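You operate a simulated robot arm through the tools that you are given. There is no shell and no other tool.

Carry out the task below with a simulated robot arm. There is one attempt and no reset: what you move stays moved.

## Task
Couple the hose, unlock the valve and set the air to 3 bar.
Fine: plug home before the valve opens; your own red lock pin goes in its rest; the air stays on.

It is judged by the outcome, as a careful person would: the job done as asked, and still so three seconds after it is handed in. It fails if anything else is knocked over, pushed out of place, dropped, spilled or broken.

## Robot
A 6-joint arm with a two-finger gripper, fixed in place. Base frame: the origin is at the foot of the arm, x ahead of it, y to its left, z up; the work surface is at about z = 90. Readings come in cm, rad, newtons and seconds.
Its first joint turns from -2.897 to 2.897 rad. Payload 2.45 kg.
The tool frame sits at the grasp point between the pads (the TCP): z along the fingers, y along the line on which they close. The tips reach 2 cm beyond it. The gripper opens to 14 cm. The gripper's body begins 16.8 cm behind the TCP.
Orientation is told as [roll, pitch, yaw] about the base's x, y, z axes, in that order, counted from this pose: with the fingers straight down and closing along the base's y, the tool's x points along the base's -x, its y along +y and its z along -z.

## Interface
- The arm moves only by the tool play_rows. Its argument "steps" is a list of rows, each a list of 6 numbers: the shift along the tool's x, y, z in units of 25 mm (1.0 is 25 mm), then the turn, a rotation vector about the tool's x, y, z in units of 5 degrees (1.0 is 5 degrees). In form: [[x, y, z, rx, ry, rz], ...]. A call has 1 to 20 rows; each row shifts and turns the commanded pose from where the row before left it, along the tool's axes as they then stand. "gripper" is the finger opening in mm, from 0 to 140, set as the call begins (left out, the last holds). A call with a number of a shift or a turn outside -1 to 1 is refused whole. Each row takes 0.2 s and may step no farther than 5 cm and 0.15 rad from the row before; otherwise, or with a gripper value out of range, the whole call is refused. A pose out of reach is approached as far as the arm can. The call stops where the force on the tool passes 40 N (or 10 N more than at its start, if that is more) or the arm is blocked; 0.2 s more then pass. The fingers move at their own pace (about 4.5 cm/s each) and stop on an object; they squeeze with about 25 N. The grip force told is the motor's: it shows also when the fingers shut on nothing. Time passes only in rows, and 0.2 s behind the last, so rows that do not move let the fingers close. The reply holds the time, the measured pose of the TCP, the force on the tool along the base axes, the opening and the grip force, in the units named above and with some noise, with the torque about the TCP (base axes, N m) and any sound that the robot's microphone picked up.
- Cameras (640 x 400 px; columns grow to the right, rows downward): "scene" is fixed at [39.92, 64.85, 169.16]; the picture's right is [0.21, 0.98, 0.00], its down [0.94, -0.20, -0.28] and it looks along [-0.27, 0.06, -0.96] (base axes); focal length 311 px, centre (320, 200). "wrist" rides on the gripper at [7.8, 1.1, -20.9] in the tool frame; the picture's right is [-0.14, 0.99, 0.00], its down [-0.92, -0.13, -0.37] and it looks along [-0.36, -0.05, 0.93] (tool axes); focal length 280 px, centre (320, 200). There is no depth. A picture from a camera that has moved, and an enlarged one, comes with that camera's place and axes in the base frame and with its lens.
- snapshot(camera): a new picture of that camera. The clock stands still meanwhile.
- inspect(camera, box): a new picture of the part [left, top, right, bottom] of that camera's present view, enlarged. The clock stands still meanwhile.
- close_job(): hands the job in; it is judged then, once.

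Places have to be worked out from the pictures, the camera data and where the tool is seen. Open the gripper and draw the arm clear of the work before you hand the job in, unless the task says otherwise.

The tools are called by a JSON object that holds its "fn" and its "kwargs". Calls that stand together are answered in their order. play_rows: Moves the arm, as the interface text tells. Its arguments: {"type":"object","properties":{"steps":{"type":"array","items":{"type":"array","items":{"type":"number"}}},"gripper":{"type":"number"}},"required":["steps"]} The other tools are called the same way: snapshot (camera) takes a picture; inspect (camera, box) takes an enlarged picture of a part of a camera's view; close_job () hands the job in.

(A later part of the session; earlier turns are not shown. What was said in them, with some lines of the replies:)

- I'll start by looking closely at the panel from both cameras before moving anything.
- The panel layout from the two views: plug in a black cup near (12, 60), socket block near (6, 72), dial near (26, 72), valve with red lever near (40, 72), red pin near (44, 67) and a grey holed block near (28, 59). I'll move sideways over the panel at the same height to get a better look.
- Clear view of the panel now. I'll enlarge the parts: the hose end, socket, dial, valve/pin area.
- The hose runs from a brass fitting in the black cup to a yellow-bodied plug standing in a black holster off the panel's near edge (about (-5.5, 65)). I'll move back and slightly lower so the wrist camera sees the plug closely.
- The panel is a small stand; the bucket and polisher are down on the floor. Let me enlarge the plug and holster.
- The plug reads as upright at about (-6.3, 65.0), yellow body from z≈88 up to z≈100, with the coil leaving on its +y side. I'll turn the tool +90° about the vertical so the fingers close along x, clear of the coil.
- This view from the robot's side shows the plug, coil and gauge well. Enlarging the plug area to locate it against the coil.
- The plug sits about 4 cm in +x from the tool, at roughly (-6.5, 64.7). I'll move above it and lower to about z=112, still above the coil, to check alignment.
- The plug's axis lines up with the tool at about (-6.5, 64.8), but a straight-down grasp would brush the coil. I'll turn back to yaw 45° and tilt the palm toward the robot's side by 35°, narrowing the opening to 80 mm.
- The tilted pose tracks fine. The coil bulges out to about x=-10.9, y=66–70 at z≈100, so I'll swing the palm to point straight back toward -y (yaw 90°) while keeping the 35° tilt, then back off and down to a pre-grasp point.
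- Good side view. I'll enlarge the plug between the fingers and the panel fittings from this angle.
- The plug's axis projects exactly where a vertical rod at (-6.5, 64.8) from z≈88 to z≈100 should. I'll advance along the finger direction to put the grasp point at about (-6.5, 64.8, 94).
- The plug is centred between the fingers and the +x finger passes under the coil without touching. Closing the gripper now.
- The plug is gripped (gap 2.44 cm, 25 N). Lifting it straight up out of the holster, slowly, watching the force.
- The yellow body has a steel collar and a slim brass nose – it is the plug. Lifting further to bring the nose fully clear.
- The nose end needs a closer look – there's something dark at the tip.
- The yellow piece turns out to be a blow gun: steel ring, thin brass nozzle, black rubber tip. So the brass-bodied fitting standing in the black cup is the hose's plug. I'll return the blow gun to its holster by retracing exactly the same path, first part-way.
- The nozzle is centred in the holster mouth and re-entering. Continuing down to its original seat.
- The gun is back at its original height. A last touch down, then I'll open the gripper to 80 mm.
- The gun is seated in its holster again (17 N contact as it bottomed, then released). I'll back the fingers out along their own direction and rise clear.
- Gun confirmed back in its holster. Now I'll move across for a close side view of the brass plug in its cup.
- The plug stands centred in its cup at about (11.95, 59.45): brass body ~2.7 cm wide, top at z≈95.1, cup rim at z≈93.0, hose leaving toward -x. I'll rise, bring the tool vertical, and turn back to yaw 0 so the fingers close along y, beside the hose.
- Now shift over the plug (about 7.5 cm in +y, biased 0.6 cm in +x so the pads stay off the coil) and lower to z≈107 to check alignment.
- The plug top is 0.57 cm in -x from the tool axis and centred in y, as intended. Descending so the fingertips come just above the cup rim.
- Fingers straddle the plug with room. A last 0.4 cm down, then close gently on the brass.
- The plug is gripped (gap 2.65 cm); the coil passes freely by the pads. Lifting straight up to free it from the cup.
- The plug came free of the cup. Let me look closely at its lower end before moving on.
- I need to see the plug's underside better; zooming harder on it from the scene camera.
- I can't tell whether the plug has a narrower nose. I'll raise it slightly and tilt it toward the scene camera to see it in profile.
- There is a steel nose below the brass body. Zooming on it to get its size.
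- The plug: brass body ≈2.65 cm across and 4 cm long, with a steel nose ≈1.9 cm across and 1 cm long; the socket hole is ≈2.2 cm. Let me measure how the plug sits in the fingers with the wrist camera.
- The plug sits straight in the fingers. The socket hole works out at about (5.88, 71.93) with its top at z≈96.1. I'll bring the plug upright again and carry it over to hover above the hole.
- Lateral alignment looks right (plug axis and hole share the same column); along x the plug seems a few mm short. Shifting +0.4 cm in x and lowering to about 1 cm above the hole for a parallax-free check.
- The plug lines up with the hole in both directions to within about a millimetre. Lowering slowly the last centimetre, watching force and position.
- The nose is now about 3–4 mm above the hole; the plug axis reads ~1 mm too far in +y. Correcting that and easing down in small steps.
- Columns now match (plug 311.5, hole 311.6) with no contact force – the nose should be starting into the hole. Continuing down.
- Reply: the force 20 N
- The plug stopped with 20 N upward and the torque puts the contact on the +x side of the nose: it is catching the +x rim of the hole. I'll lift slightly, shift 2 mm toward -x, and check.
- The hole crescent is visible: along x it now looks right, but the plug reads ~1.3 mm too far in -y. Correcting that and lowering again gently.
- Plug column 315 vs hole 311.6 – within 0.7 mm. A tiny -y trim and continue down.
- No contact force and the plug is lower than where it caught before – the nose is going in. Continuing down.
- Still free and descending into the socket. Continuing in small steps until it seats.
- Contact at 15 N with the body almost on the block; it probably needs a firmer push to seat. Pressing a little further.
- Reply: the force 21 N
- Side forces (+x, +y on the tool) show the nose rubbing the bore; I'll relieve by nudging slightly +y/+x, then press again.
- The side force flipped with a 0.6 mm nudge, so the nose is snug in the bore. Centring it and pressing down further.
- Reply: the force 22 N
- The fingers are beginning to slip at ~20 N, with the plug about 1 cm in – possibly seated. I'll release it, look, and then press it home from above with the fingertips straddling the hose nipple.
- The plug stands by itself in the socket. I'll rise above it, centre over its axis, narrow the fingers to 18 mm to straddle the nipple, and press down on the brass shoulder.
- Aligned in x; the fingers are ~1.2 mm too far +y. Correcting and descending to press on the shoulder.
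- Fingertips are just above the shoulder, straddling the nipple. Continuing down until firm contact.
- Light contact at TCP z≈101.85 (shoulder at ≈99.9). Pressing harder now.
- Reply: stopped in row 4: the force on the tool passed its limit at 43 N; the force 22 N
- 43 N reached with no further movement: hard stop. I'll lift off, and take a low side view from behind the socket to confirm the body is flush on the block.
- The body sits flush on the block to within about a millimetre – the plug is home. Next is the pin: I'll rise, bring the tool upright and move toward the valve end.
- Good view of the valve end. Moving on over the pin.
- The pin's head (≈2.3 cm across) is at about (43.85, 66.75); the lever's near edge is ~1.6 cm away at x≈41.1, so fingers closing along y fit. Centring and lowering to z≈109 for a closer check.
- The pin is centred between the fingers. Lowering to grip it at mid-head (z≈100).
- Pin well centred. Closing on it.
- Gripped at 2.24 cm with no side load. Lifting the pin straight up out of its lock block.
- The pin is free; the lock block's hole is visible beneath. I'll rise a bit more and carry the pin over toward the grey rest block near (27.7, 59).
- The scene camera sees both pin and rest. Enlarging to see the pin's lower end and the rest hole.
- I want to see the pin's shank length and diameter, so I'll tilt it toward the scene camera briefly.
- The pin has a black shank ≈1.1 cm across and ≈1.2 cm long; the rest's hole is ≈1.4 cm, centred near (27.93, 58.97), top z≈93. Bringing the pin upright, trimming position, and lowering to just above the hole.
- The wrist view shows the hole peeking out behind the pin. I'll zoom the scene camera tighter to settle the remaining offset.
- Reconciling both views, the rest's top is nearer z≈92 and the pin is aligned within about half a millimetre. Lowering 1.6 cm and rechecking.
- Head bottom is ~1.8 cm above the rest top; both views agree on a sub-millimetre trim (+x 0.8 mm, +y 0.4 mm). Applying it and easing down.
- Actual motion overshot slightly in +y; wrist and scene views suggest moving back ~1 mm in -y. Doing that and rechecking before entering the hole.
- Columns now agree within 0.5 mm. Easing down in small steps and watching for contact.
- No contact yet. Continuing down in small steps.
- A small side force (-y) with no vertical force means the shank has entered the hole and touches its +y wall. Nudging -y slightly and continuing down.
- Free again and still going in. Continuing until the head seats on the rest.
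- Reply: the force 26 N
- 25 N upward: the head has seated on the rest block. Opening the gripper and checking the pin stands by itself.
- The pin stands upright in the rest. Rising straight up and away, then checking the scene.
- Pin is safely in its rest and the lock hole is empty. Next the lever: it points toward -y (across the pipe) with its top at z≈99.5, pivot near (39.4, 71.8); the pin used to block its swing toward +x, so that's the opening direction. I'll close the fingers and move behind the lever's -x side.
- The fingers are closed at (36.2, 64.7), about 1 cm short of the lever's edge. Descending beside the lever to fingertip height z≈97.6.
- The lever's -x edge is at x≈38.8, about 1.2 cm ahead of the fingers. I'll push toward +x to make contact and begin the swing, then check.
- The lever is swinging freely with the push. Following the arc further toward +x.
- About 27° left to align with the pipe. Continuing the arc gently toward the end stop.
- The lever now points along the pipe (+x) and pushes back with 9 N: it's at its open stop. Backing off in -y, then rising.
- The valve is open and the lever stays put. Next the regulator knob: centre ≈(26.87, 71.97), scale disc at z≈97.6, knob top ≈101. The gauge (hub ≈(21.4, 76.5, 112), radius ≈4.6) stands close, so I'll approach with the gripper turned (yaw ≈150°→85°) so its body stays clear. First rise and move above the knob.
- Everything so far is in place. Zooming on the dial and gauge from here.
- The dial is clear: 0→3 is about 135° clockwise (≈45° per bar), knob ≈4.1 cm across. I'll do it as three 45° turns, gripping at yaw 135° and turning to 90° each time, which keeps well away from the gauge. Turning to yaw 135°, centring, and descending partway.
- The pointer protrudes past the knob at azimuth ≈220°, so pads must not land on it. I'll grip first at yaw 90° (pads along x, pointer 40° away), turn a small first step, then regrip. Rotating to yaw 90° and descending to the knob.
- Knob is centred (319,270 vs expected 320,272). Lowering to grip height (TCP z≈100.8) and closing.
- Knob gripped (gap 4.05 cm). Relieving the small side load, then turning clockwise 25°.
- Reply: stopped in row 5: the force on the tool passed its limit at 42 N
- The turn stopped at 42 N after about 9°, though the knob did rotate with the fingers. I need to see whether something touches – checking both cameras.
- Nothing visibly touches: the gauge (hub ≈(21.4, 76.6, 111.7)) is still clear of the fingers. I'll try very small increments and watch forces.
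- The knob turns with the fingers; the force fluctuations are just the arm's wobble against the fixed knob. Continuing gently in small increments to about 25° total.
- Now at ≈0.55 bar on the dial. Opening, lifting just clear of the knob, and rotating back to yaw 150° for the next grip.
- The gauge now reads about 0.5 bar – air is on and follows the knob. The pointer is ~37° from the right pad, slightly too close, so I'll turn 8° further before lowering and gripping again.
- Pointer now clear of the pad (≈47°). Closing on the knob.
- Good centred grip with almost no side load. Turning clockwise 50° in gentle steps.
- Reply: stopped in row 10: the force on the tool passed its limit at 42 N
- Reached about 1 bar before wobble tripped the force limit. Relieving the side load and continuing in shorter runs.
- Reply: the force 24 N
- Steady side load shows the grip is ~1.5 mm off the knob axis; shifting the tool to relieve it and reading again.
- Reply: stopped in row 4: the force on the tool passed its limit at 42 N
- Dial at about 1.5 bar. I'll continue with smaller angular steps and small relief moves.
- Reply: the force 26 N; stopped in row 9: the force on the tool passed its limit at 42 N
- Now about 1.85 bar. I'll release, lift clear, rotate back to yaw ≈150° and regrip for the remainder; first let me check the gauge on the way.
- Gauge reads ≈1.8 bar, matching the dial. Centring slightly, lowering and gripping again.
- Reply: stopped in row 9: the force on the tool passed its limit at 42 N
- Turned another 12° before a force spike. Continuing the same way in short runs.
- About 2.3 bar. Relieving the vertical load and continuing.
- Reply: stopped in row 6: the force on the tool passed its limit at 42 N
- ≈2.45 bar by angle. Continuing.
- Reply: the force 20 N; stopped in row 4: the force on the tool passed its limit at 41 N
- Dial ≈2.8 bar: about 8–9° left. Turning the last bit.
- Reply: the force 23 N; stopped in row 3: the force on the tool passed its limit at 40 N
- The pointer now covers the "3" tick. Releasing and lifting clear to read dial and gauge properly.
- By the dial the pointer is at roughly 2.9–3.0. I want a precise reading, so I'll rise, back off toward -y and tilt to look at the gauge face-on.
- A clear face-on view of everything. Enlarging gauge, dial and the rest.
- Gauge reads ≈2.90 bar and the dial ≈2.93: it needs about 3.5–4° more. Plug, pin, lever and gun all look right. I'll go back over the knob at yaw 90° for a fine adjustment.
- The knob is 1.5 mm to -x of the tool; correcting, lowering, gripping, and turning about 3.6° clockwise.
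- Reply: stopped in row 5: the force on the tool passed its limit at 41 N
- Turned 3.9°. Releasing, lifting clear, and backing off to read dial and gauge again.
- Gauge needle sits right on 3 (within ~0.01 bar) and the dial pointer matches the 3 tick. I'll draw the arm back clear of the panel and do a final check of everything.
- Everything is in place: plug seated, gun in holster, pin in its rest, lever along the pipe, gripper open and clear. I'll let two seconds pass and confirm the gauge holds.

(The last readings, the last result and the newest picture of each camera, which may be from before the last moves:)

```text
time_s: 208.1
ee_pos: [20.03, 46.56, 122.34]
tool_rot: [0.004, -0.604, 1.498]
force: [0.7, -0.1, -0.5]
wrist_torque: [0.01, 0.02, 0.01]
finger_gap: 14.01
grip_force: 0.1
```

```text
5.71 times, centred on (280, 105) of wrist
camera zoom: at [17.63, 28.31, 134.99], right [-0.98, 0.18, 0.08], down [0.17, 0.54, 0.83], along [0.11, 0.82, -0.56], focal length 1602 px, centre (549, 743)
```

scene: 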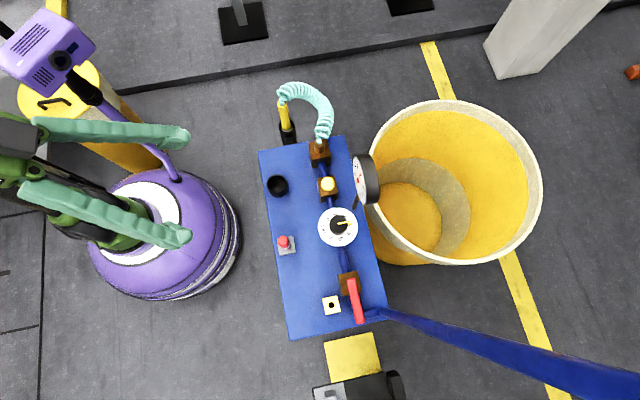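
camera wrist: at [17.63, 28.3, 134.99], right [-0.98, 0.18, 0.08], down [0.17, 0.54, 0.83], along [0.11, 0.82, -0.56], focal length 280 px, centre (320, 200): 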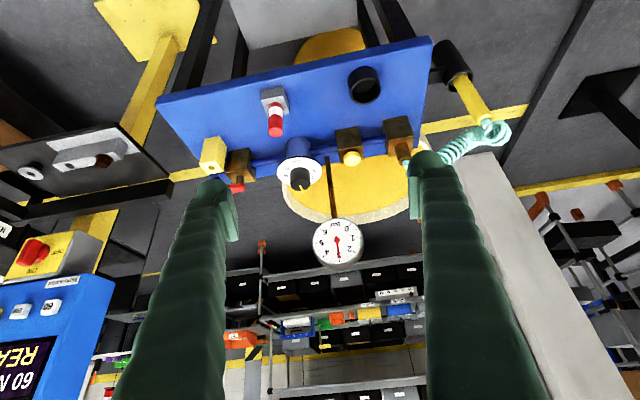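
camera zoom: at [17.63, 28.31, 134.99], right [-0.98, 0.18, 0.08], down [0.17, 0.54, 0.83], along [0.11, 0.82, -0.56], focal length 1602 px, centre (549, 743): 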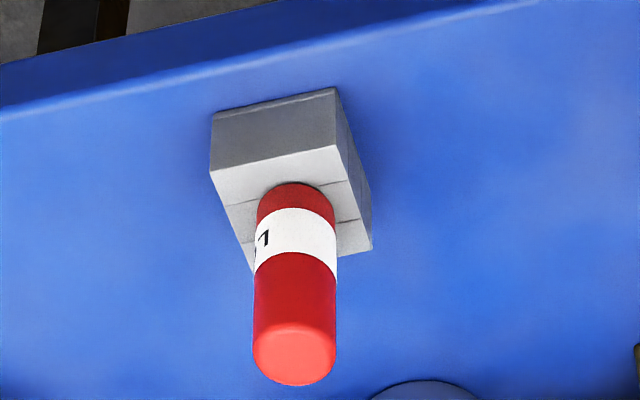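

The gauge holds at 3 bar, the plug is flush on the socket, the red pin stands fully in its rest, the valve is open, and the gripper is open and clear. Handing in the job.

{"fn": "close_job", "kwargs": {}}

```text
The job is handed in.
```

The hose is coupled, the valve is unlocked and open, and the air is set to 3 bar. I've handed the job in and haven't seen the verdict.

- **Hose:** The plug is in the socket, with its body flush on the block to within about a millimetre. I pressed it to a hard stop at 43 N before touching the pin or the valve. The microphone picked up no click.
- **Lock pin:** Your red pin is upright in the grey rest block.
- **Valve:** The lever points along the pipe, against its open stop.
- **Pressure:** The gauge needle and the dial pointer both sit on 3 bar. The gauge read the same after a two-second wait, and the air is still on.

- **Blow gun:** I first took the yellow blow gun for the plug. I lifted it out of its holster, then put it back in the same seat.
- **Force limit:** Turning the dial tripped the 40 N force limit several times as the arm wobbled against the fixed knob. Nothing looked shifted or damaged afterwards.

The gripper is open and clear of the panel.
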